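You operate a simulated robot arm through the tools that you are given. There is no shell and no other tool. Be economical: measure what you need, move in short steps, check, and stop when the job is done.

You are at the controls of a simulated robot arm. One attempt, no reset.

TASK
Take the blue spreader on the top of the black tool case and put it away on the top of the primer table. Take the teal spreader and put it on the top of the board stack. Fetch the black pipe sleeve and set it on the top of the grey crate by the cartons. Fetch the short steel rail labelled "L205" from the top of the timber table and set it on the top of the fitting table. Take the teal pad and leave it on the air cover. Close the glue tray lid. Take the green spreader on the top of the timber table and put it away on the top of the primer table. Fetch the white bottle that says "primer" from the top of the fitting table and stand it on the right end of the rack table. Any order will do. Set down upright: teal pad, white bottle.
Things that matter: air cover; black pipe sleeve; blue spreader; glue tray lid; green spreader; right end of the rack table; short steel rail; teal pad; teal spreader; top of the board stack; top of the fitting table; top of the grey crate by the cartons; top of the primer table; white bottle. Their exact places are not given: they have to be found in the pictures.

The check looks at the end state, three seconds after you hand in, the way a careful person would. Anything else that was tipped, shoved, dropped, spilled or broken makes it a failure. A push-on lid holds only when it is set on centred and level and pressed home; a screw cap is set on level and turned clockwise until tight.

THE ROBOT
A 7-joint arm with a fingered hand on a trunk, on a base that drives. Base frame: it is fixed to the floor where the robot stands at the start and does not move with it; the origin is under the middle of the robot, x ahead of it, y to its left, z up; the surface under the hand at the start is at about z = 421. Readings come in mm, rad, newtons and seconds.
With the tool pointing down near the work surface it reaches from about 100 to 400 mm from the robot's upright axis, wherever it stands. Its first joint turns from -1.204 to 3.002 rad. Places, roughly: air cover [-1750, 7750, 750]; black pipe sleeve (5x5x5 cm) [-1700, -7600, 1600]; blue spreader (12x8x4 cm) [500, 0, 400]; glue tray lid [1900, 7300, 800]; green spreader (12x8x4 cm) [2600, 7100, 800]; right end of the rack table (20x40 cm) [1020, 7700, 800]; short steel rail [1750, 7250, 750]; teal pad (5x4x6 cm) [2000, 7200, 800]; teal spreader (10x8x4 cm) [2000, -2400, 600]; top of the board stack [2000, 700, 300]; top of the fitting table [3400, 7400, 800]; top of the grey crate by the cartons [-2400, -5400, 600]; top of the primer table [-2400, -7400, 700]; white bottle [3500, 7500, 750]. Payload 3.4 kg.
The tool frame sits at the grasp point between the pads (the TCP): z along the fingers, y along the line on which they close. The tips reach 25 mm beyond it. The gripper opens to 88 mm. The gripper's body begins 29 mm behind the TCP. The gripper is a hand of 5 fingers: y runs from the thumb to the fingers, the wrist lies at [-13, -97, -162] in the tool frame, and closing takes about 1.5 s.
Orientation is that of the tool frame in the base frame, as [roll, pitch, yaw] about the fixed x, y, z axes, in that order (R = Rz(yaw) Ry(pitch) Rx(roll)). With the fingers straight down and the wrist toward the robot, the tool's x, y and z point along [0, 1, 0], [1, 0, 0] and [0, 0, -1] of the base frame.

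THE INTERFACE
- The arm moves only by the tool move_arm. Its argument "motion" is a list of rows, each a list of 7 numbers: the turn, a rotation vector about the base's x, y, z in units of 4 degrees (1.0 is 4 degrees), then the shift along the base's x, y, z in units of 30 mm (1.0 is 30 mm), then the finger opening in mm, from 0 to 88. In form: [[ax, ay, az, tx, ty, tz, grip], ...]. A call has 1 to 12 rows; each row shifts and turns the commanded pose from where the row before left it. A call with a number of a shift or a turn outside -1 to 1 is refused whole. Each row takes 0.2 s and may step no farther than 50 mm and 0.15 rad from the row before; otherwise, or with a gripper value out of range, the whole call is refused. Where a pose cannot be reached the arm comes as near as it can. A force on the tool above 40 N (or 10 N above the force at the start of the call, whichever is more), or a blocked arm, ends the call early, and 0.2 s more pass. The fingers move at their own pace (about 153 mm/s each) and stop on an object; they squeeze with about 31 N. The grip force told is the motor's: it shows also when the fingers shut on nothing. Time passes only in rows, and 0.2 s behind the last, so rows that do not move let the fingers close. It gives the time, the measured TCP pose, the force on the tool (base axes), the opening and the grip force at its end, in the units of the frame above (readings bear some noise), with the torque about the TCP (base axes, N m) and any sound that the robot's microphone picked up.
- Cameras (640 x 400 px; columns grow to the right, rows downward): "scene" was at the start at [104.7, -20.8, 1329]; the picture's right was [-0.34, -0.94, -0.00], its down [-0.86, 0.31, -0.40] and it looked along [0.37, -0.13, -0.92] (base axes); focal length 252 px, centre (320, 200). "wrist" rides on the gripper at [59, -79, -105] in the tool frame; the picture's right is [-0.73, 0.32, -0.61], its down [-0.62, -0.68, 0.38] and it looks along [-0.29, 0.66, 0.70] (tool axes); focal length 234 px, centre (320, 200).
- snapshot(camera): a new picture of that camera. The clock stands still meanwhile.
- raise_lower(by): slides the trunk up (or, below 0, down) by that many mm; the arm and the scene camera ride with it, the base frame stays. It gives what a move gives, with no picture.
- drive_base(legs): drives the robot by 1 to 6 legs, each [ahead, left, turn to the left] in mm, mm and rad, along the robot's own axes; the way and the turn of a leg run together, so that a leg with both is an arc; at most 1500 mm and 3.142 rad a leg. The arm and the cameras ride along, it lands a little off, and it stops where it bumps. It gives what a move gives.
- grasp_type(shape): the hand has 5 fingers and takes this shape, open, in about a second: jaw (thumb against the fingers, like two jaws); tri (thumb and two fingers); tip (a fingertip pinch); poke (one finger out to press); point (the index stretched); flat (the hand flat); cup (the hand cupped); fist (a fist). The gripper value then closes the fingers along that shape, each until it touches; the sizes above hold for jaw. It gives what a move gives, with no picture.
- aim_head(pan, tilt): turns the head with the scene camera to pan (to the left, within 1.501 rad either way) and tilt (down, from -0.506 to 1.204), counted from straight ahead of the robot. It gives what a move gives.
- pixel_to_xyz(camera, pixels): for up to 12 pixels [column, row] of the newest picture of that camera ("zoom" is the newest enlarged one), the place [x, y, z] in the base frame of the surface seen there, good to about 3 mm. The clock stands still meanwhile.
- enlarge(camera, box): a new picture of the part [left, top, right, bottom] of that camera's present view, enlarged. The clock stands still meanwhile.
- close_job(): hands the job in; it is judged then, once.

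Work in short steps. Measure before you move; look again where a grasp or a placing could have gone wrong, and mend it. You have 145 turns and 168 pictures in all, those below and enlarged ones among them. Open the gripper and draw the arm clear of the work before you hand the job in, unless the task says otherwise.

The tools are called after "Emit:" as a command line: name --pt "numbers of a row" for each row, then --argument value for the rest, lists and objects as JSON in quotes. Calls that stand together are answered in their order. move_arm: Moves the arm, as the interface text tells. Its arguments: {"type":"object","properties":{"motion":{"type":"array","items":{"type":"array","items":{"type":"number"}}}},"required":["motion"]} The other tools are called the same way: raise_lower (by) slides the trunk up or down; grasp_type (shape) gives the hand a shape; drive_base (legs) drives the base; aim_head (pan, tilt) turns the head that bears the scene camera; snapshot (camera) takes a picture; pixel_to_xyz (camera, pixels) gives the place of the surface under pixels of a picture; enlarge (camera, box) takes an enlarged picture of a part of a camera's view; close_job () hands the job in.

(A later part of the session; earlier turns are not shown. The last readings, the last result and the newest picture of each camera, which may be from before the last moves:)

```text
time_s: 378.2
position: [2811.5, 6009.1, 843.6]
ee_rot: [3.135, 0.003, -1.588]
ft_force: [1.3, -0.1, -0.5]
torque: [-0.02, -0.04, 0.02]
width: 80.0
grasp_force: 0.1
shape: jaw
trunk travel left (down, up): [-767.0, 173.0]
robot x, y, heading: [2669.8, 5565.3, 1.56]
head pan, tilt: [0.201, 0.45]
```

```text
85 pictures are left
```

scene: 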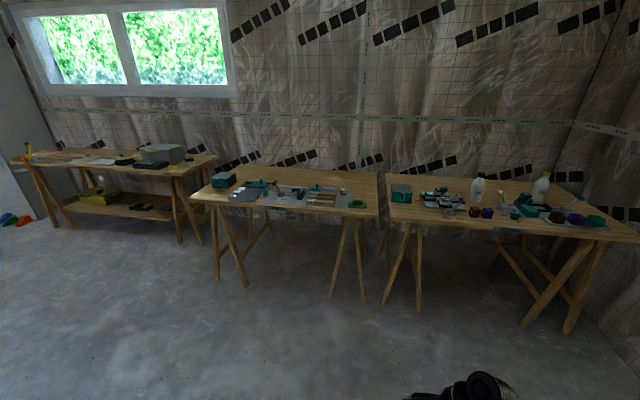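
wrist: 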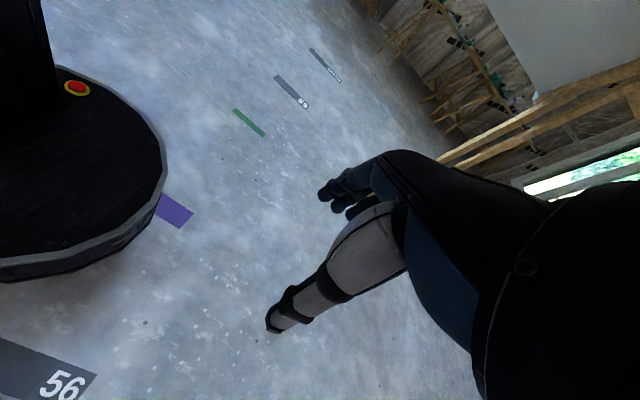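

Three tables: rack table (left), timber table (middle), fitting table (right). I enlarge each.

Emit:
enlarge --camera "scene" --box '[190, 160, 390, 230]'

Emit:
enlarge --camera "scene" --box '[380, 160, 640, 250]'

Emit:
enlarge --camera "scene" --box '[0, 130, 220, 230]'

```text
3.20 times, centred on (290, 195) of scene
```

zoom: 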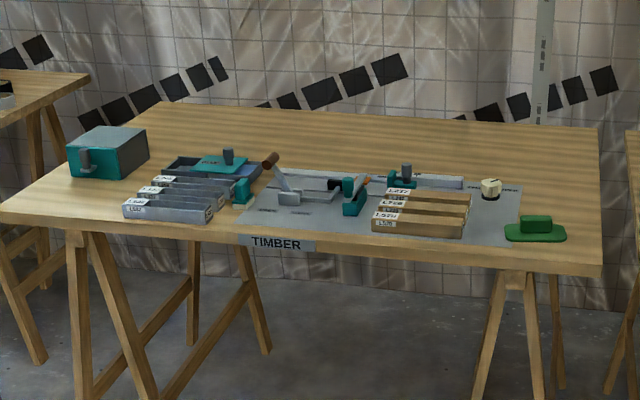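

```text
2.46 times, centred on (510, 205) of scene
```

zoom: 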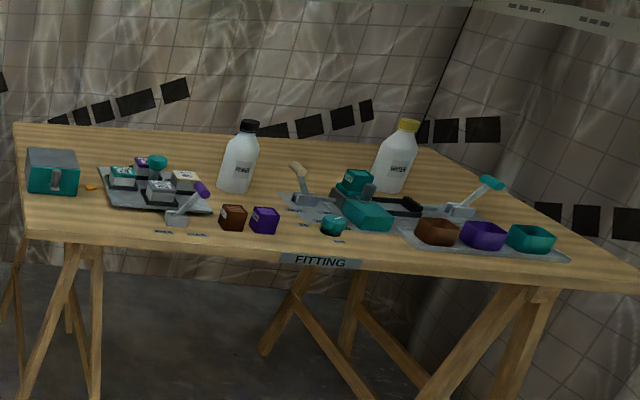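

```text
2.91 times, centred on (110, 180) of scene
```

zoom: 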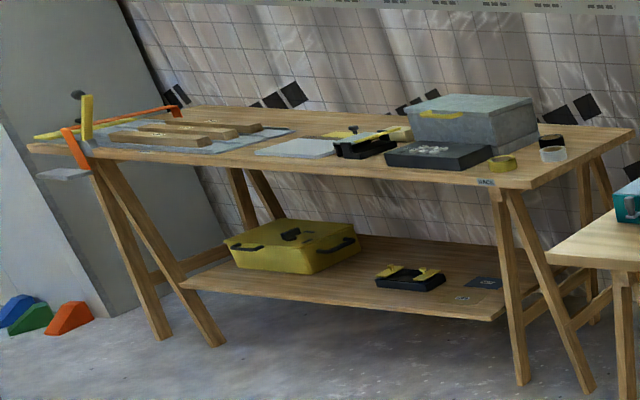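

I measure table edges and items.

Emit:
enlarge --camera "scene" --box '[190, 160, 390, 230]'

Emit:
pixel_to_xyz --camera "zoom" --pixels '[[10, 222], [600, 270], [535, 225], [170, 210], [230, 155], [420, 225], [270, 245], [350, 195], [220, 170], [560, 200], [85, 380], [490, 390]]'

Emit:
pixel_to_xyz --camera "scene" --pixels '[[477, 190], [390, 205], [632, 240], [510, 228], [420, 190], [215, 160], [195, 180], [185, 240]]'

```text
3.20 times, centred on (290, 195) of scene
```

zoom: 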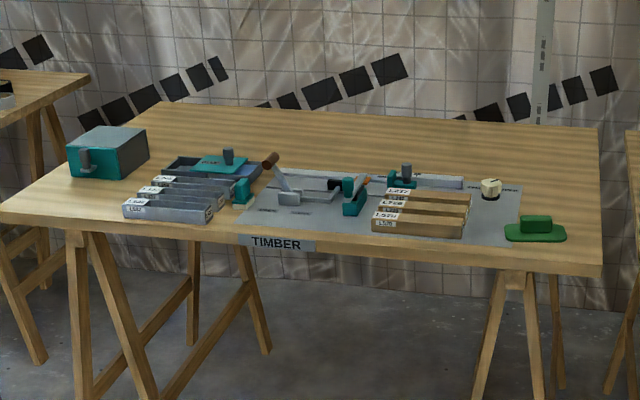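

```text
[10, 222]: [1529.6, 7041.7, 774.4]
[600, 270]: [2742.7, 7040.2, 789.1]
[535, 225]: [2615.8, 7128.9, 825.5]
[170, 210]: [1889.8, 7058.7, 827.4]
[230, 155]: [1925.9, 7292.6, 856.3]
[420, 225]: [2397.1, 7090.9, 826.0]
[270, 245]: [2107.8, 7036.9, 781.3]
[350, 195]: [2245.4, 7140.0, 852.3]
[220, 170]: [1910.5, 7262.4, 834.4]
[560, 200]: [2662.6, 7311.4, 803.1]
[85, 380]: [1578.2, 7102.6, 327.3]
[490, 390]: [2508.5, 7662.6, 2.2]
```

```text
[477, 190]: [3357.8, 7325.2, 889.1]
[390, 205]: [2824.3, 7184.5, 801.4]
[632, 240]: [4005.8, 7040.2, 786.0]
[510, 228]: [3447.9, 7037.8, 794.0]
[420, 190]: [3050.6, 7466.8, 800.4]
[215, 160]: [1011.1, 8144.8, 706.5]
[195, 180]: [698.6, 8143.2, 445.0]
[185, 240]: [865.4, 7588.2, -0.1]
```

Tables' tops z≈801, front y≈7040. I rotate the hand back to the standard yaw, raise the trunk, and drive in front of the timber table's left half.

Emit:
move_arm --pt "0 0 -1 0 0 0.3 80" --pt "0 0 -1 0 0 0.3 80" --pt "0 0 -1 0 0 0.3 80" --pt "0 0 -1 0 0 0.3 80" --pt "0 0 -1 0 0 0.3 80" --pt "0 0 -1 0 0 0.3 80" --pt "0 0 -1 0 0 0.3 80" --pt "0 0 -1 0 0 0.3 80" --pt "0 0 -1 0 0 0.3 80" --pt "0 0 -1 0 0 0.3 80" --pt "0 0 -1 0 0 0.3 80" --pt "0 0 -1 0 0 0.3 80"

Emit:
move_arm --pt "0 0 -1 0 0 0 80" --pt "0 0 -1 0 0 0 80" --pt "0 0 -1 0 0 0 80" --pt "0 0 -1 0 0 0 80" --pt "0 0 -1 0 0 0 80" --pt "0 0 -1 0 0 0 80" --pt "0 0 -1 0 0 0 80" --pt "0 0 -1 0 0 0 80" --pt "0 0 -1 0 0 0 80" --pt "0 0 -0.9 0 0 0 80"

Emit:
raise_lower --by 120

Emit:
drive_base --legs '[[500, 900, 0.012], [450, 0, 0]]'

Emit:
aim_head --pan 0 --tilt 0.9

Emit:
snapshot --camera "scene"

```text
time_s: 380.8
position: [2813.1, 6008.9, 952.4]
ee_rot: [3.137, 0.003, -2.428]
ft_force: [0.0, -0.5, 0.2]
torque: [0.02, -0.01, 0.04]
width: 80.0
grasp_force: 0.1
shape: jaw
trunk travel left (down, up): [-767.0, 173.0]
robot x, y, heading: [2666.3, 5568.9, 1.558]
head pan, tilt: [0.201, 0.45]
```

```text
time_s: 383.0
position: [2812.5, 6010.6, 951.3]
ee_rot: [3.137, 0.005, -3.118]
ft_force: [0.1, -0.5, 0.5]
torque: [0.0, 0.0, 0.02]
width: 80.1
grasp_force: 0.0
shape: jaw
trunk travel left (down, up): [-767.0, 173.0]
robot x, y, heading: [2670.3, 5571.5, 1.558]
head pan, tilt: [0.201, 0.45]
```

```text
time_s: 384.5
position: [2812.9, 6010.6, 1071.9]
ee_rot: [3.137, 0.003, -3.116]
ft_force: [0.7, 0.7, -0.8]
torque: [-0.01, -0.01, -0.01]
width: 80.0
grasp_force: 0.0
shape: jaw
trunk travel left (down, up): [-887.0, 53.0]
robot x, y, heading: [2668.6, 5566.8, 1.562]
head pan, tilt: [0.201, 0.45]
```

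```text
time_s: 392.1
position: [1912.2, 6969.9, 1071.2]
ee_rot: [3.138, 0.004, -3.109]
ft_force: [0.1, 0.2, -0.4]
torque: [-0.02, -0.01, 0.04]
width: 80.0
grasp_force: 0.1
shape: jaw
trunk travel left (down, up): [-887.0, 53.0]
robot x, y, heading: [1773.7, 6529.1, 1.572]
head pan, tilt: [0.201, 0.45]
```

```text
time_s: 393.0
position: [1912.6, 6970.4, 1072.2]
ee_rot: [3.136, 0.004, -3.108]
ft_force: [-0.5, 0.3, 0.0]
torque: [0.02, 0.02, 0.04]
width: 79.7
grasp_force: 0.1
shape: jaw
trunk travel left (down, up): [-887.0, 53.0]
robot x, y, heading: [1770.9, 6528.4, 1.568]
head pan, tilt: [0.0, 0.901]
```

```text
80 pictures are left
```

scene: 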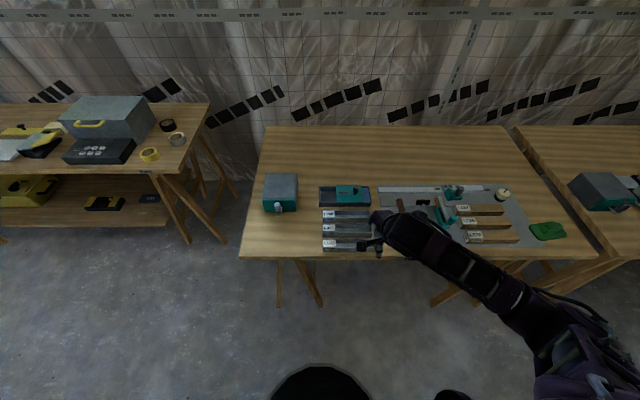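

Emit:
enlarge --camera "scene" --box '[300, 170, 400, 260]'

Emit:
pixel_to_xyz --camera "zoom" --pixels '[[140, 195], [220, 202], [330, 190], [140, 255], [260, 260], [145, 335], [220, 340], [260, 340], [200, 120], [290, 90], [110, 120], [330, 120]]'

```text
4.44 times, centred on (350, 215) of scene
```

zoom: 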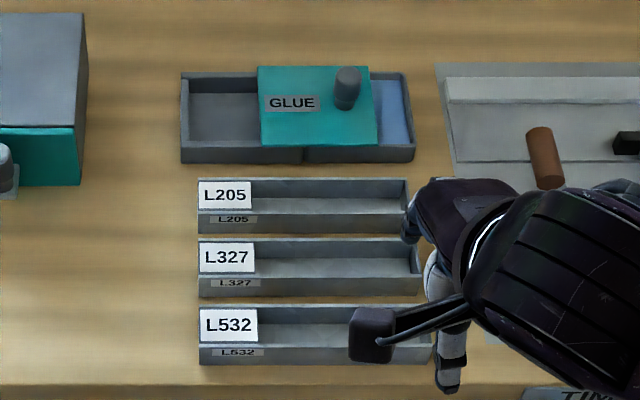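

```text
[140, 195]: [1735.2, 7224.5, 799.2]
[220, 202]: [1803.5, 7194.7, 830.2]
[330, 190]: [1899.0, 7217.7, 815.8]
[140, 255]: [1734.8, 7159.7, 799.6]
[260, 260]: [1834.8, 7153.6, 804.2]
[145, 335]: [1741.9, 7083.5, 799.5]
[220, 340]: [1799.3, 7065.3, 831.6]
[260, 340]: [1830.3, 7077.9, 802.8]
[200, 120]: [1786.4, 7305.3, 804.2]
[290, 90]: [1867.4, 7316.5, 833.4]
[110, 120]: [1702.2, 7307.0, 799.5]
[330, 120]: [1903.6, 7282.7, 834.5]
```

I measure the rail's walls and the gaps to its neighbours.

Emit:
pixel_to_xyz --camera "zoom" --pixels '[[310, 181], [310, 213], [310, 228], [310, 235], [310, 242], [310, 168], [310, 155], [202, 225], [198, 180], [405, 210], [408, 182], [310, 203]]'

Emit:
snapshot --camera "wrist"

```text
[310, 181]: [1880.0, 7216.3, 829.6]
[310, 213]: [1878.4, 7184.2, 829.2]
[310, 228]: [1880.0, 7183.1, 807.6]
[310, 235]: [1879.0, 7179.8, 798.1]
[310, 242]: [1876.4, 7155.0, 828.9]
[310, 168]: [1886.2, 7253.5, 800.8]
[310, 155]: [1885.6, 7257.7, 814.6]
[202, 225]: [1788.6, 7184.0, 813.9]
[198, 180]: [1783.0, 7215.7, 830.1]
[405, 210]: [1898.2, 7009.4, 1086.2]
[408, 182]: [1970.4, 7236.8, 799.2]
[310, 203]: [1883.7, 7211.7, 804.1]
```

```text
78 pictures are left
```

wrist: 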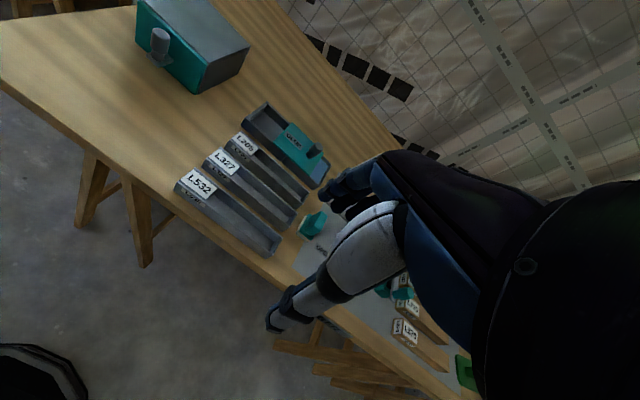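

L205 spans y 7183–7218, x 1783–1965; gaps 26 mm in front, 38 mm behind — fingers fit. I drive to put the TCP over (1874,7202) and narrow the opening.

Emit:
drive_base --legs '[[231, 38, 0]]'

Emit:
move_arm --pt "0 0 -0.45 0 0 -1 54" --pt "0 0 0 0 0 -1 54" --pt "0 0 0 0 0 -1 54"

Emit:
snapshot --camera "wrist"

```text
time_s: 394.8
position: [1875.3, 7199.2, 1072.4]
ee_rot: [3.136, 0.003, -3.108]
ft_force: [-0.9, -0.2, -0.5]
torque: [0.02, -0.01, 0.03]
width: 79.9
grasp_force: 0.0
shape: jaw
trunk travel left (down, up): [-887.0, 53.0]
robot x, y, heading: [1738.6, 6758.0, 1.573]
head pan, tilt: [0.0, 0.901]
```

```text
time_s: 395.6
position: [1873.5, 7199.4, 981.2]
ee_rot: [3.134, 0.004, -3.14]
ft_force: [-0.6, -0.3, -0.1]
torque: [0.01, 0.04, 0.05]
width: 54.1
grasp_force: 0.1
shape: jaw
trunk travel left (down, up): [-887.0, 53.0]
robot x, y, heading: [1734.8, 6759.2, 1.563]
head pan, tilt: [0.0, 0.901]
```

```text
77 pictures are left
```

wrist: 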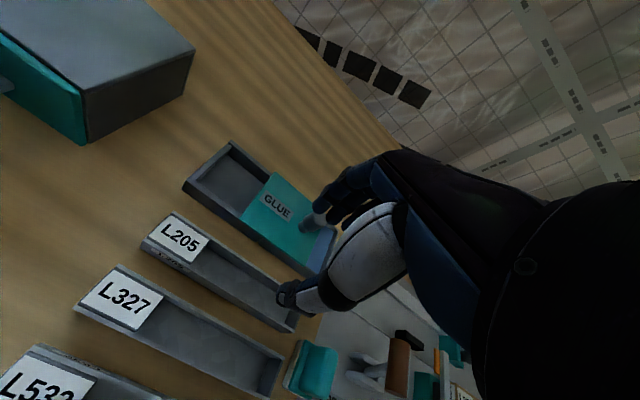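

Lower the trunk 110, then check again.

Emit:
raise_lower --by -110

Emit:
snapshot --camera "wrist"

Emit:
pixel_to_xyz --camera "wrist" --pixels '[[270, 210], [240, 260], [225, 290], [300, 260], [280, 320], [320, 220]]'

```text
time_s: 397.0
position: [1875.1, 7199.6, 870.6]
ee_rot: [3.137, 0.005, -3.14]
ft_force: [0.0, 0.8, -0.2]
torque: [0.0, -0.01, 0.01]
width: 54.5
grasp_force: 0.1
shape: jaw
trunk travel left (down, up): [-777.0, 163.0]
robot x, y, heading: [1735.1, 6759.4, 1.567]
head pan, tilt: [0.0, 0.901]
```

```text
76 pictures are left
```

wrist: 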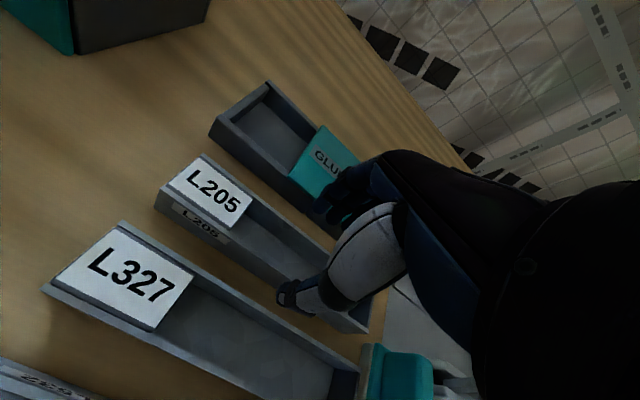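

```text
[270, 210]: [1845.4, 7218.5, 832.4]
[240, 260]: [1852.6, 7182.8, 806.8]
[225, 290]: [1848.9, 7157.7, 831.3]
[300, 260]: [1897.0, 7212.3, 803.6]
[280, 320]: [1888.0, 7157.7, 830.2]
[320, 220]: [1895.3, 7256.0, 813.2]
```

Consistent with the measurements. Descend to z 830 with opening 52 and close.

Emit:
move_arm --pt "0 0 0 0 0.07 -0.5 52" --pt "0 0 0 0 0 -0.5 52" --pt "0 0 0 0 0 -0.37 52"

Emit:
snapshot --camera "wrist"

```text
time_s: 397.8
position: [1876.1, 7202.1, 830.3]
ee_rot: [3.137, 0.005, -3.138]
ft_force: [0.4, -0.7, -0.3]
torque: [0.0, -0.01, 0.01]
width: 52.2
grasp_force: 0.0
shape: jaw
trunk travel left (down, up): [-777.0, 163.0]
robot x, y, heading: [1733.4, 6756.2, 1.57]
head pan, tilt: [0.0, 0.901]
```

```text
75 pictures are left
```

wrist: 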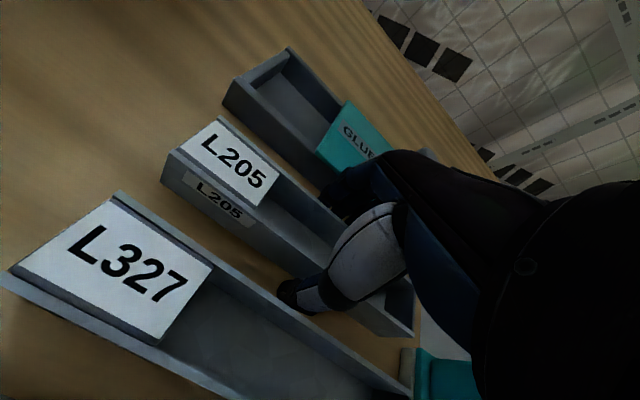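

Thumb is in the gap, fingers behind the rail. Close and lift slightly.

Emit:
move_arm --pt "0 0 0 0 0 0 0" --pt "0 0 0 0 0 0 0" --pt "0 0 0 0 0 0 0" --pt "0 0 0 0 0 0 0" --pt "0 0 0 0 0 0 0" --pt "0 0 0 0 0 0 0" --pt "0 0 0 0 0 0.7 0" --pt "0 0 0 0 0 0.7 0"

Emit:
snapshot --camera "wrist"

```text
time_s: 399.6
position: [1874.9, 7201.0, 872.2]
ee_rot: [3.136, 0.004, -3.14]
ft_force: [0.6, -0.6, -0.3]
torque: [0.01, -0.08, 0.02]
width: 31.9
grasp_force: 31.6
shape: jaw
trunk travel left (down, up): [-777.0, 163.0]
robot x, y, heading: [1734.2, 6759.1, 1.571]
head pan, tilt: [0.0, 0.901]
```

```text
74 pictures are left
```

wrist: 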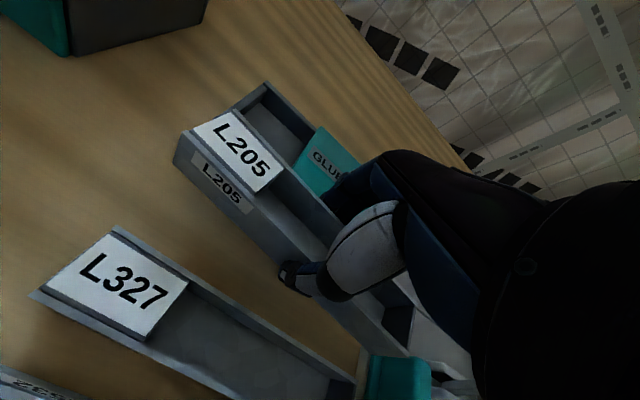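

Rail is held. I raise, back off, and move in front of the fitting table's left part to look for a free spot.

Emit:
raise_lower --by 160

Emit:
drive_base --legs '[[-330, 0, 0], [0, -1000, 0]]'

Emit:
snapshot --camera "scene"

Emit:
enlarge --camera "scene" --box '[300, 130, 540, 280]'

```text
time_s: 401.4
position: [1875.3, 7203.8, 1031.8]
ee_rot: [3.137, 0.005, -3.14]
ft_force: [0.0, 0.3, -1.3]
torque: [-0.03, 0.0, -0.02]
width: 32.0
grasp_force: 31.0
shape: jaw
trunk travel left (down, up): [-937.0, 3.0]
robot x, y, heading: [1734.1, 6754.9, 1.574]
head pan, tilt: [0.0, 0.901]
```

```text
time_s: 408.4
position: [2881.4, 6868.0, 1032.9]
ee_rot: [3.136, 0.004, 3.138]
ft_force: [-0.2, -0.8, -1.1]
torque: [0.04, -0.01, 0.01]
width: 31.9
grasp_force: 30.9
shape: jaw
trunk travel left (down, up): [-937.0, 3.0]
robot x, y, heading: [2737.5, 6422.8, 1.564]
head pan, tilt: [0.0, 0.901]
```

```text
73 pictures are left
```

scene: 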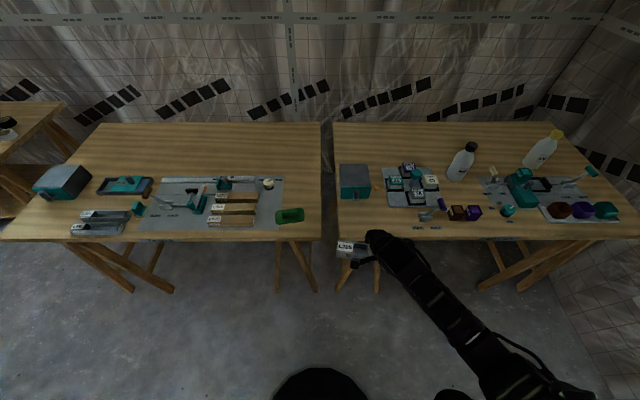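

```text
2.67 times, centred on (420, 205) of scene
```

zoom: 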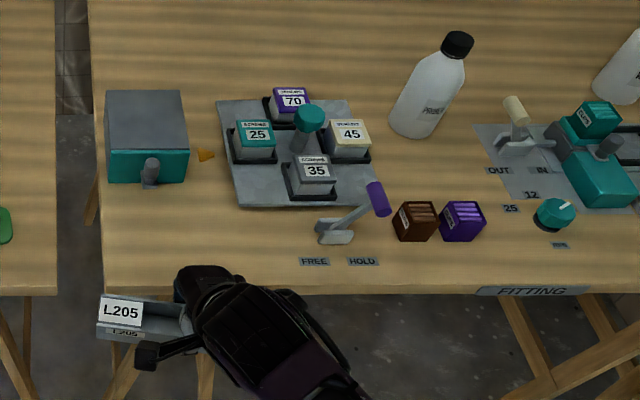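

Emit:
pixel_to_xyz --camera "zoom" --pixels '[[110, 278], [95, 200], [150, 188], [240, 208], [300, 262], [330, 240], [200, 240], [270, 235], [440, 110], [458, 45], [415, 135]]'

```text
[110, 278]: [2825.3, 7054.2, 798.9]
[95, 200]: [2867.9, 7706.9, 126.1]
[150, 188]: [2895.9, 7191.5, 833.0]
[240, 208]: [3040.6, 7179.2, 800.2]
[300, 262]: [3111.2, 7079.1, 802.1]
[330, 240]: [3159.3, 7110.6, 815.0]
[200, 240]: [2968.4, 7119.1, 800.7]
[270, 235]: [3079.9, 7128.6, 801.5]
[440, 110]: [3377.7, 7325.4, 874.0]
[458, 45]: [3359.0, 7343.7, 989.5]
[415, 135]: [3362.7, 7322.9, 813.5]
```

Free strip x 2830–3110, y 7050–7175. I put the rail at centre (2957,7105).

Emit:
drive_base --legs '[[237, -76, 0.007]]'

Emit:
raise_lower --by -150

Emit:
snapshot --camera "wrist"

```text
time_s: 410.2
position: [2953.8, 7103.6, 1033.0]
ee_rot: [3.136, 0.003, -3.133]
ft_force: [1.2, -0.1, -1.4]
torque: [0.0, -0.07, -0.02]
width: 31.9
grasp_force: 30.6
shape: jaw
trunk travel left (down, up): [-937.0, 3.0]
robot x, y, heading: [2817.0, 6662.2, 1.575]
head pan, tilt: [0.0, 0.901]
```

```text
time_s: 412.0
position: [2954.0, 7105.3, 882.7]
ee_rot: [3.137, 0.004, -3.135]
ft_force: [0.4, -0.2, -1.4]
torque: [0.01, -0.04, -0.01]
width: 31.9
grasp_force: 31.2
shape: jaw
trunk travel left (down, up): [-787.0, 153.0]
robot x, y, heading: [2817.0, 6660.8, 1.574]
head pan, tilt: [0.0, 0.901]
```

```text
71 pictures are left
```

wrist: 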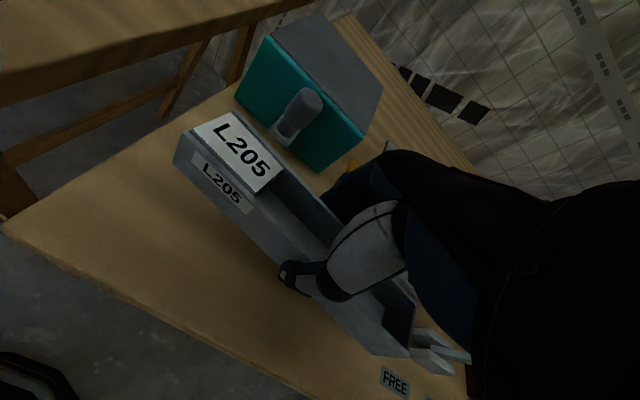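

Clear. Lower 46 and creep to contact, then release.

Emit:
move_arm --pt "0 0 0 0 0 -0.8 0" --pt "0 0 0 0 0 -0.7 0" --pt "0 0 0 0 0 -0.1 0" --pt "0 0 0 0 0 0 0"

Emit:
move_arm --pt "0 0 0 0 0 -0.1 0" --pt "0 0 0 0 0 0 0"

```text
time_s: 413.0
position: [2954.8, 7105.0, 834.1]
ee_rot: [3.138, 0.005, -3.133]
ft_force: [0.4, 0.1, -1.7]
torque: [0.0, -0.05, -0.04]
width: 31.8
grasp_force: 31.3
shape: jaw
trunk travel left (down, up): [-787.0, 153.0]
robot x, y, heading: [2817.2, 6659.1, 1.574]
head pan, tilt: [0.0, 0.901]
```

```text
time_s: 413.6
position: [2954.5, 7107.2, 831.1]
ee_rot: [3.134, 0.003, -3.135]
ft_force: [-0.1, 0.0, -0.9]
torque: [-0.03, -0.02, 0.01]
width: 31.9
grasp_force: 31.4
shape: jaw
trunk travel left (down, up): [-787.0, 153.0]
robot x, y, heading: [2813.8, 6659.3, 1.57]
head pan, tilt: [0.0, 0.901]
```

Emit:
move_arm --pt "0 0 0 0 0 -0.07 0" --pt "0 0 0 0 0 0 0" --pt "0 0 0 0 0 0 45" --pt "0 0 0 0 0 0 56" --pt "0 0 0 0 0 0 56" --pt "0 0 0 0 0 0 56" --pt "0 0 0 0 0 0.5 56" --pt "0 0 0 0 0 1 56" --pt "0 0 0 0 0 1 56" --pt "0 0 0 0 0 1 56"

Emit:
raise_lower --by 150

Emit:
drive_base --legs '[[-240, 0, 0]]'

Emit:
snapshot --camera "scene"

```text
time_s: 415.8
position: [2954.9, 7106.7, 935.4]
ee_rot: [3.139, 0.001, -3.135]
ft_force: [-0.1, 0.4, -0.8]
torque: [0.01, -0.04, 0.0]
width: 55.5
grasp_force: 0.1
shape: jaw
trunk travel left (down, up): [-787.0, 153.0]
robot x, y, heading: [2814.8, 6661.5, 1.573]
head pan, tilt: [0.0, 0.901]
```

```text
time_s: 417.5
position: [2955.3, 7104.9, 1084.0]
ee_rot: [3.137, 0.004, -3.136]
ft_force: [-0.7, -0.7, -0.5]
torque: [-0.04, 0.01, 0.0]
width: 55.7
grasp_force: 0.0
shape: jaw
trunk travel left (down, up): [-937.0, 3.0]
robot x, y, heading: [2813.5, 6659.0, 1.572]
head pan, tilt: [0.0, 0.901]
```

```text
time_s: 419.3
position: [2956.7, 6867.0, 1085.6]
ee_rot: [3.138, 0.001, -3.136]
ft_force: [0.4, 0.6, -0.4]
torque: [-0.01, 0.03, 0.0]
width: 55.5
grasp_force: 0.1
shape: jaw
trunk travel left (down, up): [-937.0, 3.0]
robot x, y, heading: [2819.2, 6418.6, 1.57]
head pan, tilt: [0.0, 0.901]
```

```text
70 pictures are left
```

scene: 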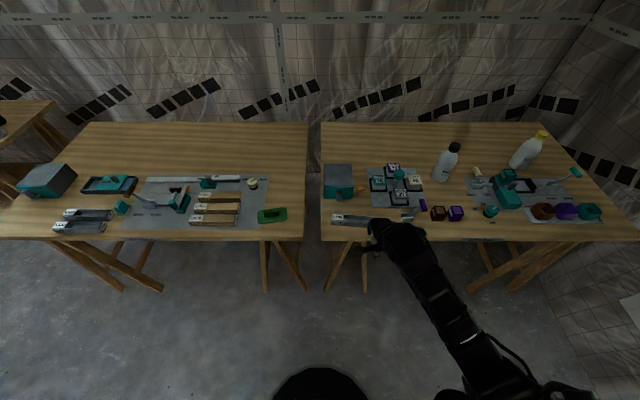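

Rail is set down. Now the primer bottle: I enlarge to get its cap and body geometry.

Emit:
enlarge --camera "scene" --box '[410, 130, 490, 200]'

Emit:
pixel_to_xyz --camera "zoom" --pixels '[[350, 110], [385, 115], [330, 140], [375, 165], [310, 230], [260, 390], [345, 250], [240, 300], [355, 320], [365, 95], [560, 330], [480, 380]]'

```text
5.71 times, centred on (450, 165) of scene
```

zoom: 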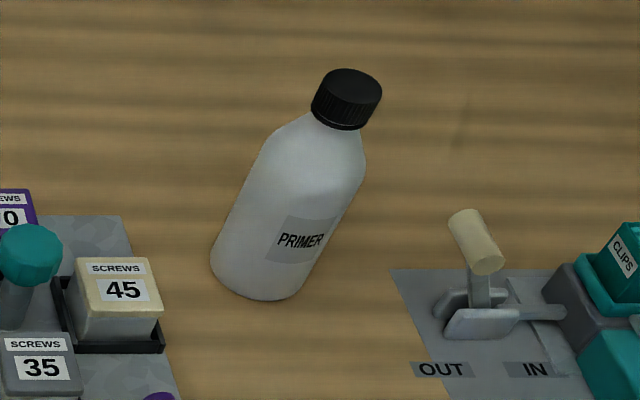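

```text
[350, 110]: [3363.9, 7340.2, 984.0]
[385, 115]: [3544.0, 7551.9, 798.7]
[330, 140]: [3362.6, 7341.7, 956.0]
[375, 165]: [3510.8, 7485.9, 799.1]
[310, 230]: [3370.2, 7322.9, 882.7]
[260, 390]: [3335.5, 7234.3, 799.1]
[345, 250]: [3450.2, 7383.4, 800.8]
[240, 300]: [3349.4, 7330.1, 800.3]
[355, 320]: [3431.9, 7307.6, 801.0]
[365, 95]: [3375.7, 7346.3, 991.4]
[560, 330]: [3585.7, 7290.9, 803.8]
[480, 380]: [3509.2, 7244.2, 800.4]
```

Bottle axis ≈(3368,7358), cap z 957–992. I'll grip the cap top-down. First test a longer reach here: lower to 1040 and extend 120.

Emit:
move_arm --pt "0 0 0 0 0.5 -0.75 80" --pt "0 0 0 0 0.5 -0.75 80" --pt "0 0 0 0 1 0 80" --pt "0 0 0 0 1 0 80" --pt "0 0 0 0 1 0 80"

```text
time_s: 420.5
position: [2955.3, 6987.3, 1039.0]
ee_rot: [3.138, 0.004, -3.136]
ft_force: [-0.8, -0.3, -0.9]
torque: [-0.01, 0.01, -0.01]
width: 80.1
grasp_force: 0.1
shape: jaw
trunk travel left (down, up): [-937.0, 3.0]
robot x, y, heading: [2810.2, 6423.2, 1.568]
head pan, tilt: [0.0, 0.901]
```

Works. Drive right 413 then ahead 371 to be over the cap.

Emit:
drive_base --legs '[[0, -413, 0], [371, 0, 0]]'

Emit:
snapshot --camera "wrist"

Emit:
snapshot --camera "scene"

```text
time_s: 425.0
position: [3370.6, 7359.0, 1039.9]
ee_rot: [3.135, 0.003, -3.134]
ft_force: [-0.3, -0.2, 0.1]
torque: [-0.01, 0.02, -0.02]
width: 80.0
grasp_force: 0.0
shape: jaw
trunk travel left (down, up): [-937.0, 3.0]
robot x, y, heading: [3230.8, 6794.2, 1.569]
head pan, tilt: [0.0, 0.901]
```

```text
68 pictures are left
```

wrist: 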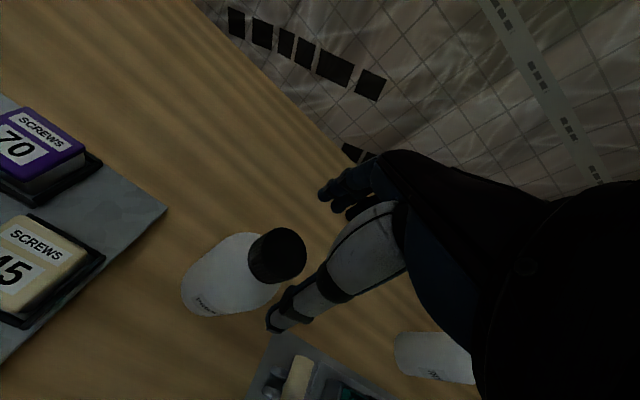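

```text
67 pictures are left
```

scene: 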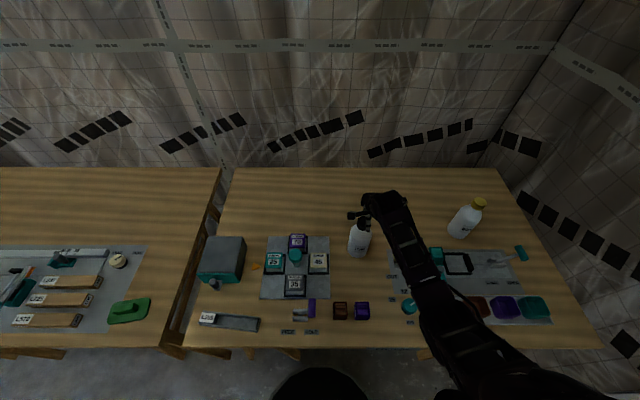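

Emit:
pixel_to_xyz --camera "wrist" --pixels '[[283, 248], [300, 250], [268, 240], [285, 232], [280, 262]]'

```text
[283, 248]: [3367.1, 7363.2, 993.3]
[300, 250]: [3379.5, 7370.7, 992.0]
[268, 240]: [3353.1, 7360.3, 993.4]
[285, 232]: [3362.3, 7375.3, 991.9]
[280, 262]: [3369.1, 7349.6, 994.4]
```

Cap centre (3367,7362). Shift slightly, descend to 968 and close.

Emit:
move_arm --pt "0 0 0 -0.12 0.1 -0.8 80" --pt "0 0 0 0 0 -0.8 80" --pt "0 0 0 0 0 -0.8 80"

Emit:
snapshot --camera "wrist"

```text
time_s: 425.8
position: [3365.8, 7362.9, 967.9]
ee_rot: [3.137, 0.004, -3.135]
ft_force: [-0.5, -0.2, 0.2]
torque: [0.04, 0.02, -0.03]
width: 79.8
grasp_force: 0.0
shape: jaw
trunk travel left (down, up): [-937.0, 3.0]
robot x, y, heading: [3228.6, 6795.7, 1.567]
head pan, tilt: [0.0, 0.901]
```

```text
66 pictures are left
```

wrist: 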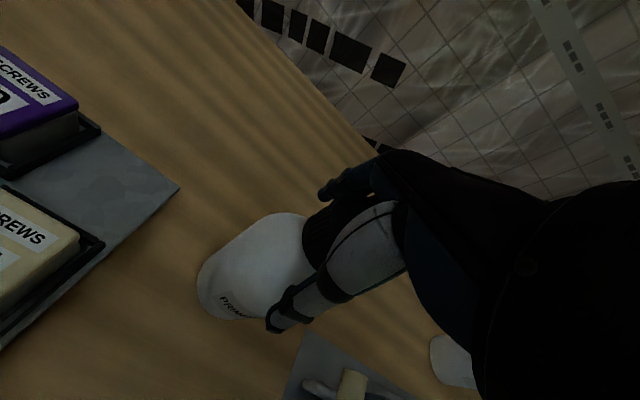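

Emit:
move_arm --pt "0 0 0 0 0 0 0" --pt "0 0 0 0 0 0 0" --pt "0 0 0 0 0 0 0" --pt "0 0 0 0 0 0 0" --pt "0 0 0 0 0 0 0" --pt "0 0 0 0 0 0 0" --pt "0 0 0 0 0 0 0" --pt "0 0 0 0 0 0.7 0" --pt "0 0 0 0 0 0.7 0" --pt "0 0 0 0 0 0 0"

Emit:
snapshot --camera "wrist"

Emit:
enlarge --camera "scene" --box '[300, 170, 440, 280]'

```text
time_s: 428.0
position: [3366.7, 7363.1, 1009.8]
ee_rot: [3.138, 0.006, -3.136]
ft_force: [0.0, 0.3, -4.5]
torque: [0.01, 0.01, 0.01]
width: 29.9
grasp_force: 31.4
shape: jaw
trunk travel left (down, up): [-937.0, 3.0]
robot x, y, heading: [3230.0, 6796.6, 1.571]
head pan, tilt: [0.0, 0.901]
```

```text
65 pictures are left
```

wrist: 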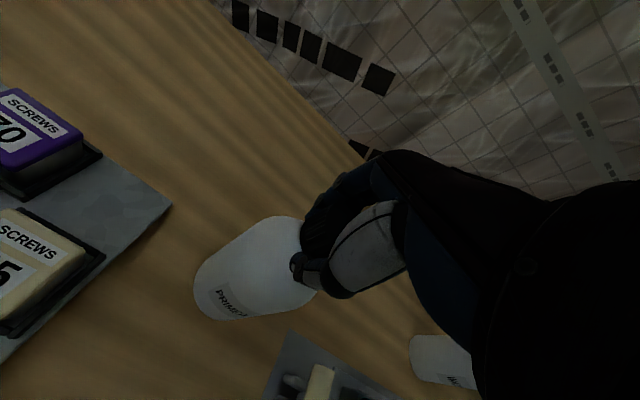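

```text
3.64 times, centred on (370, 225) of scene
```

zoom: 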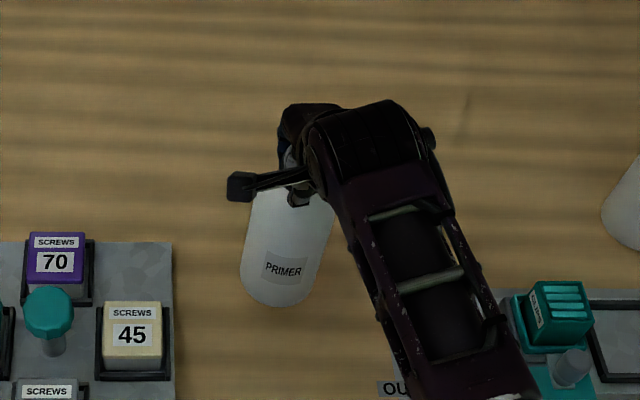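

Bottle hangs upright (−4.5 N). I raise further while retracting so that it clears the small blocks in front.

Emit:
move_arm --pt "0 0 0 0 -0.3 0.8 0" --pt "0 0 0 0 -0.5 0.8 0" --pt "0 0 0 0 -0.8 0.5 0" --pt "0 0 0 0 -0.8 0.3 0" --pt "0 0 0 0 -0.8 0 0"

Emit:
pixel_to_xyz --camera "scene" --pixels '[[341, 305], [362, 305], [311, 303], [409, 303], [433, 255]]'

```text
time_s: 429.2
position: [3366.9, 7265.8, 1083.6]
ee_rot: [3.136, 0.005, -3.137]
ft_force: [-0.4, -0.3, -4.6]
torque: [0.0, 0.01, 0.0]
width: 29.9
grasp_force: 30.7
shape: jaw
trunk travel left (down, up): [-937.0, 3.0]
robot x, y, heading: [3230.7, 6796.0, 1.568]
head pan, tilt: [0.0, 0.901]
```

```text
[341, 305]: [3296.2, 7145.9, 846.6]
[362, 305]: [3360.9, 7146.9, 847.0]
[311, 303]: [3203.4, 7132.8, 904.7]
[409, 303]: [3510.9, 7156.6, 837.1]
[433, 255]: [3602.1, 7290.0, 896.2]
```

Bottle bottom at ≈916, above everything on the way. Back off and drive left to face the rack table's right end.

Emit:
drive_base --legs '[[-400, 0, 0], [0, 1500, 0], [0, 730, 0]]'

Emit:
aim_head --pan 0.1 --tilt 0.7

Emit:
snapshot --camera "scene"

Emit:
enlarge --camera "scene" --box '[200, 110, 440, 260]'

```text
time_s: 442.2
position: [1146.4, 6859.6, 1083.1]
ee_rot: [3.139, 0.003, -3.13]
ft_force: [-0.5, 0.3, -5.5]
torque: [-0.02, 0.01, 0.0]
width: 30.0
grasp_force: 31.0
shape: jaw
trunk travel left (down, up): [-937.0, 3.0]
robot x, y, heading: [1012.5, 6388.3, 1.578]
head pan, tilt: [0.0, 0.901]
```

```text
time_s: 443.0
position: [1145.7, 6861.5, 1081.7]
ee_rot: [3.138, 0.004, -3.128]
ft_force: [0.4, -0.4, -4.9]
torque: [-0.01, -0.01, 0.01]
width: 29.9
grasp_force: 31.3
shape: jaw
trunk travel left (down, up): [-937.0, 3.0]
robot x, y, heading: [1018.1, 6385.7, 1.575]
head pan, tilt: [0.099, 0.7]
```

```text
63 pictures are left
```

scene: 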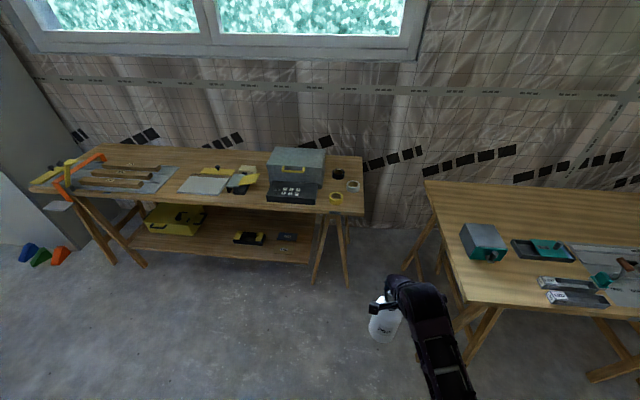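

```text
2.67 times, centred on (320, 185) of scene
```

zoom: 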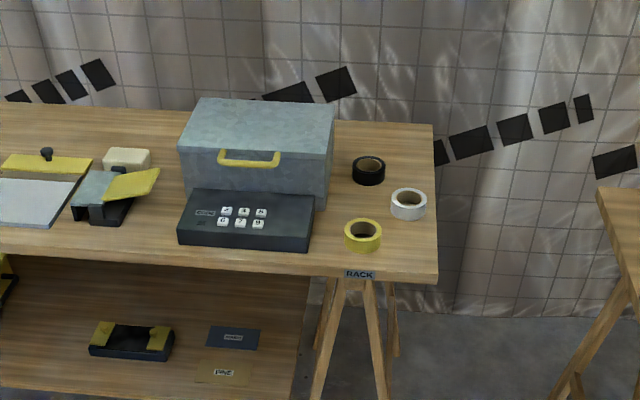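

Emit:
pixel_to_xyz --camera "zoom" --pixels '[[438, 275], [432, 125], [363, 225], [408, 200], [370, 165], [405, 250], [345, 270], [400, 240], [385, 215], [425, 235], [345, 235], [410, 150]]'

```text
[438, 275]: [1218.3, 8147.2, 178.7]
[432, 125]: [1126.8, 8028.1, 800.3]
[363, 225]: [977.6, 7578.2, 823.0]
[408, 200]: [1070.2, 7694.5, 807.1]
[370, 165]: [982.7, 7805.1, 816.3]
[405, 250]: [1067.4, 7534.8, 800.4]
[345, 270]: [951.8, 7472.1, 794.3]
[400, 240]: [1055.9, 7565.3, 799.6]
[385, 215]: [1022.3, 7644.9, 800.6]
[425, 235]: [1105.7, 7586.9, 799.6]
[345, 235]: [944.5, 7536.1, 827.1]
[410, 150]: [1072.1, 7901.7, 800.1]
```

Free spot (1070,7550) between yellow roll, white roll and the table's corner. Drive there: left 76, ahead 689.

Emit:
drive_base --legs '[[300, 76, -0.006], [389, 0, 0]]'

Emit:
aim_head --pan -0.2 --tilt 0.8

Emit:
enlarge --camera "scene" --box '[200, 130, 440, 280]'

Emit:
snapshot --camera "wrist"

```text
time_s: 447.1
position: [1073.7, 7548.2, 1082.9]
ee_rot: [3.136, 0.004, -3.138]
ft_force: [1.1, 1.1, -4.7]
torque: [0.01, 0.01, 0.01]
width: 29.8
grasp_force: 31.0
shape: jaw
trunk travel left (down, up): [-937.0, 3.0]
robot x, y, heading: [938.3, 7076.0, 1.569]
head pan, tilt: [0.099, 0.7]
```

```text
time_s: 447.9
position: [1073.3, 7549.1, 1082.6]
ee_rot: [3.139, 0.003, -3.136]
ft_force: [-0.2, 0.2, -3.4]
torque: [0.01, -0.03, -0.03]
width: 29.9
grasp_force: 31.4
shape: jaw
trunk travel left (down, up): [-937.0, 3.0]
robot x, y, heading: [938.6, 7075.1, 1.57]
head pan, tilt: [-0.201, 0.799]
```

```text
2.67 times, centred on (320, 205) of scene
```

zoom: 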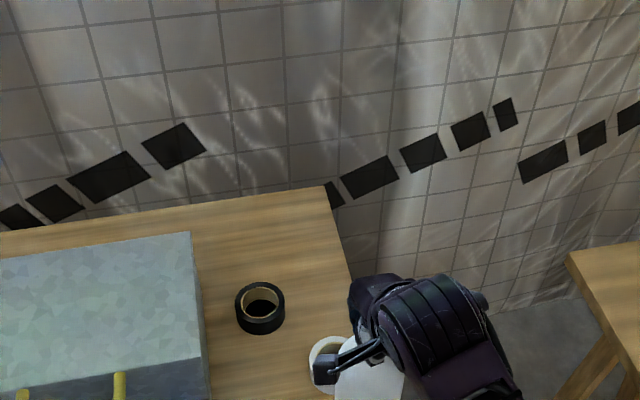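

```text
60 pictures are left
```

wrist: 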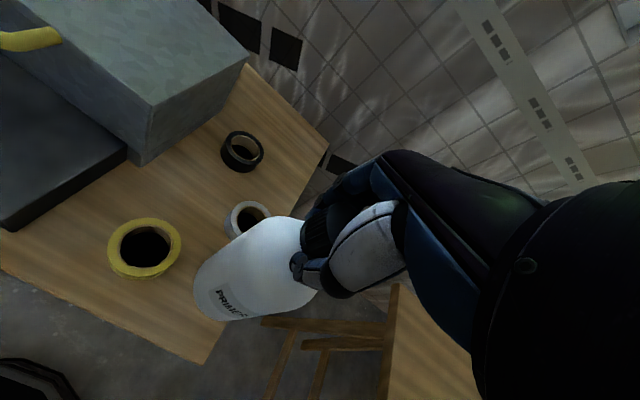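

Over the free spot. Lower 103 with the trunk, then creep with the arm to contact.

Emit:
raise_lower --by -103

Emit:
snapshot --camera "wrist"

Emit:
move_arm --pt "0 0 0 0 0 -0.2 0" --pt "0 0 0 0 0 -0.1 0" --pt "0 0 0 0 0 0 0"

```text
time_s: 449.3
position: [1072.3, 7547.9, 981.0]
ee_rot: [3.136, 0.003, -3.138]
ft_force: [-0.8, -2.4, 6.9]
torque: [-0.01, 0.04, 0.03]
width: 29.9
grasp_force: 30.7
shape: jaw
trunk travel left (down, up): [-834.0, 106.0]
robot x, y, heading: [935.2, 7076.1, 1.567]
head pan, tilt: [-0.201, 0.799]
```

```text
59 pictures are left
```

wrist: 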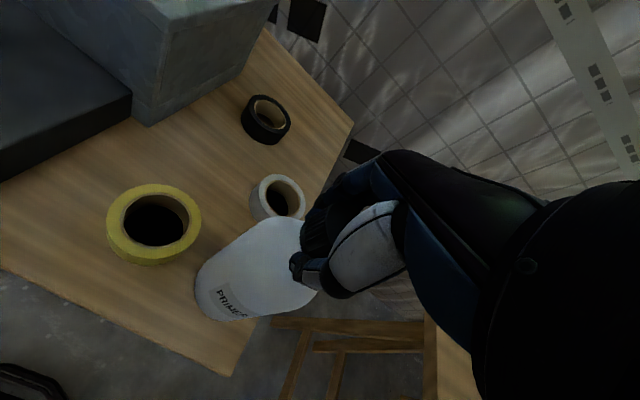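

```text
time_s: 450.0
position: [1072.3, 7548.2, 978.6]
ee_rot: [3.112, -0.001, -3.137]
ft_force: [-2.0, -8.0, 30.0]
torque: [-0.46, 0.02, 0.0]
width: 32.3
grasp_force: 30.7
shape: jaw
trunk travel left (down, up): [-834.0, 106.0]
robot x, y, heading: [937.3, 7074.9, 1.57]
head pan, tilt: [-0.201, 0.799]
stopped in row 3: the force on the tool passed its limit at 41 N (the readings are from after the stop); the commanded pose is now the measured one
```

Contact came earlier (981) than expected, so the bottle slid slightly in the grip. I back off 3 mm and look whether it's upright.

Emit:
move_arm --pt "0.35 0 0 0 0 0.1 0" --pt "0 0 0 0 0 0 0"

Emit:
snapshot --camera "wrist"

Emit:
aim_head --pan -0.25 --tilt 1.0

Emit:
enlarge --camera "scene" --box '[250, 130, 430, 260]'

```text
time_s: 450.6
position: [1070.6, 7546.2, 979.0]
ee_rot: [3.098, 0.0, -3.135]
ft_force: [-2.7, -6.9, 22.3]
torque: [-0.35, 0.05, -0.04]
width: 32.5
grasp_force: 31.4
shape: jaw
trunk travel left (down, up): [-834.0, 106.0]
robot x, y, heading: [934.6, 7074.8, 1.568]
head pan, tilt: [-0.201, 0.799]
```

```text
58 pictures are left
```

wrist: 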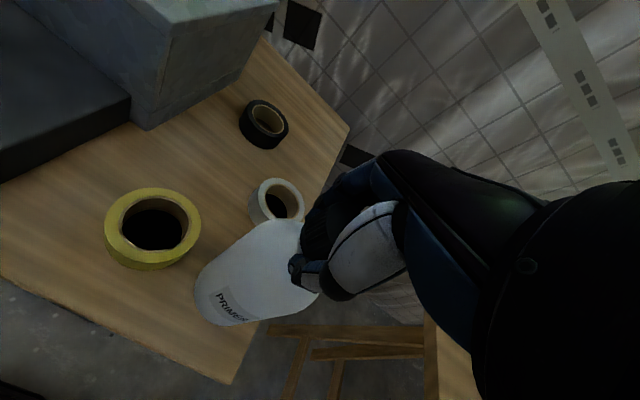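

```text
time_s: 451.3
position: [1071.0, 7545.9, 978.2]
ee_rot: [3.099, 0.004, -3.136]
ft_force: [-2.6, -7.0, 21.1]
torque: [-0.38, 0.08, 0.0]
width: 32.2
grasp_force: 31.0
shape: jaw
trunk travel left (down, up): [-834.0, 106.0]
robot x, y, heading: [934.8, 7077.3, 1.563]
head pan, tilt: [-0.25, 1.0]
```

```text
3.08 times, centred on (340, 195) of scene
```

zoom: 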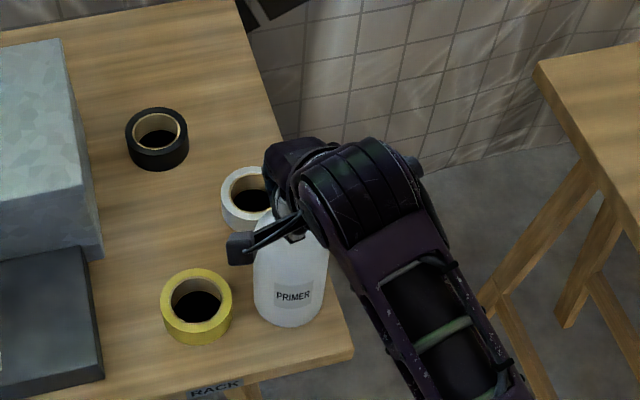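

Nothing is under the bottle. I level the hand and rise until the force fades, then release.

Emit:
move_arm --pt "-0.5 0 0 0 0 0.12 0" --pt "0 0 0 0 0 0.1 0" --pt "0 0 0 0 0 0 0"

```text
time_s: 452.1
position: [1071.0, 7549.5, 981.5]
ee_rot: [3.141, 0.003, -3.138]
ft_force: [-0.1, -0.1, -4.9]
torque: [0.03, 0.0, -0.02]
width: 30.9
grasp_force: 31.0
shape: jaw
trunk travel left (down, up): [-834.0, 106.0]
robot x, y, heading: [934.0, 7078.3, 1.571]
head pan, tilt: [-0.25, 1.0]
```

Level and hanging free again. Lower in 1 mm steps to gentle contact.

Emit:
move_arm --pt "0 0 0 0 0 -0.04 0" --pt "0 0 0 0 0 0 0"

Emit:
move_arm --pt "0 0 0 0 0 -0.03 0" --pt "0 0 0 0 0 0 0"

```text
time_s: 452.7
position: [1071.9, 7549.6, 980.5]
ee_rot: [3.137, 0.0, -3.138]
ft_force: [0.1, 0.1, -4.7]
torque: [-0.01, -0.01, 0.02]
width: 31.1
grasp_force: 30.9
shape: jaw
trunk travel left (down, up): [-834.0, 106.0]
robot x, y, heading: [937.8, 7079.3, 1.571]
head pan, tilt: [-0.25, 1.0]
```

```text
time_s: 453.3
position: [1072.5, 7548.8, 980.9]
ee_rot: [3.137, 0.001, -3.138]
ft_force: [0.4, -1.1, -1.3]
torque: [0.03, 0.01, -0.01]
width: 31.1
grasp_force: 31.0
shape: jaw
trunk travel left (down, up): [-834.0, 106.0]
robot x, y, heading: [936.6, 7072.6, 1.571]
head pan, tilt: [-0.25, 1.0]
```

Contact begins. One more 0.6 mm, then open and rise.

Emit:
move_arm --pt "0 0 0 0 0 -0.03 0" --pt "0 0 0 0 0 0 0" --pt "0 0 0 0 0 0 45" --pt "0 0 0 0 0 0 80" --pt "0 0 0 0 0 0 80" --pt "0 0 0 0 0 0 80" --pt "0 0 0 0 0 0.5 80" --pt "0 0 0 0 0 1 80" --pt "0 0 0 0 0 1 80"

Emit:
raise_lower --by 100

Emit:
enlarge --camera "wrist" --box '[60, 60, 420, 360]'

```text
time_s: 455.3
position: [1071.9, 7549.9, 1054.9]
ee_rot: [3.138, 0.003, -3.139]
ft_force: [0.0, 0.1, -0.6]
torque: [-0.02, 0.02, -0.05]
width: 79.8
grasp_force: 0.0
shape: jaw
trunk travel left (down, up): [-834.0, 106.0]
robot x, y, heading: [935.1, 7079.0, 1.569]
head pan, tilt: [-0.25, 1.0]
```

```text
time_s: 456.6
position: [1072.2, 7550.3, 1154.6]
ee_rot: [3.138, 0.0, -3.138]
ft_force: [0.0, 0.3, -0.8]
torque: [-0.01, -0.02, 0.0]
width: 79.8
grasp_force: 0.0
shape: jaw
trunk travel left (down, up): [-934.0, 6.0]
robot x, y, heading: [935.9, 7075.5, 1.565]
head pan, tilt: [-0.25, 1.0]
```

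```text
1.33 times, centred on (240, 210) of wrist
```

zoom: 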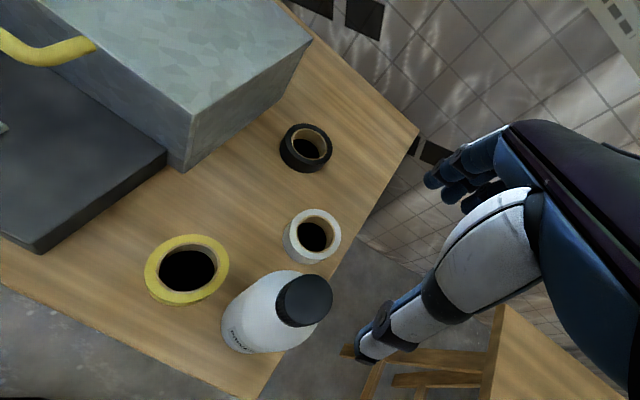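

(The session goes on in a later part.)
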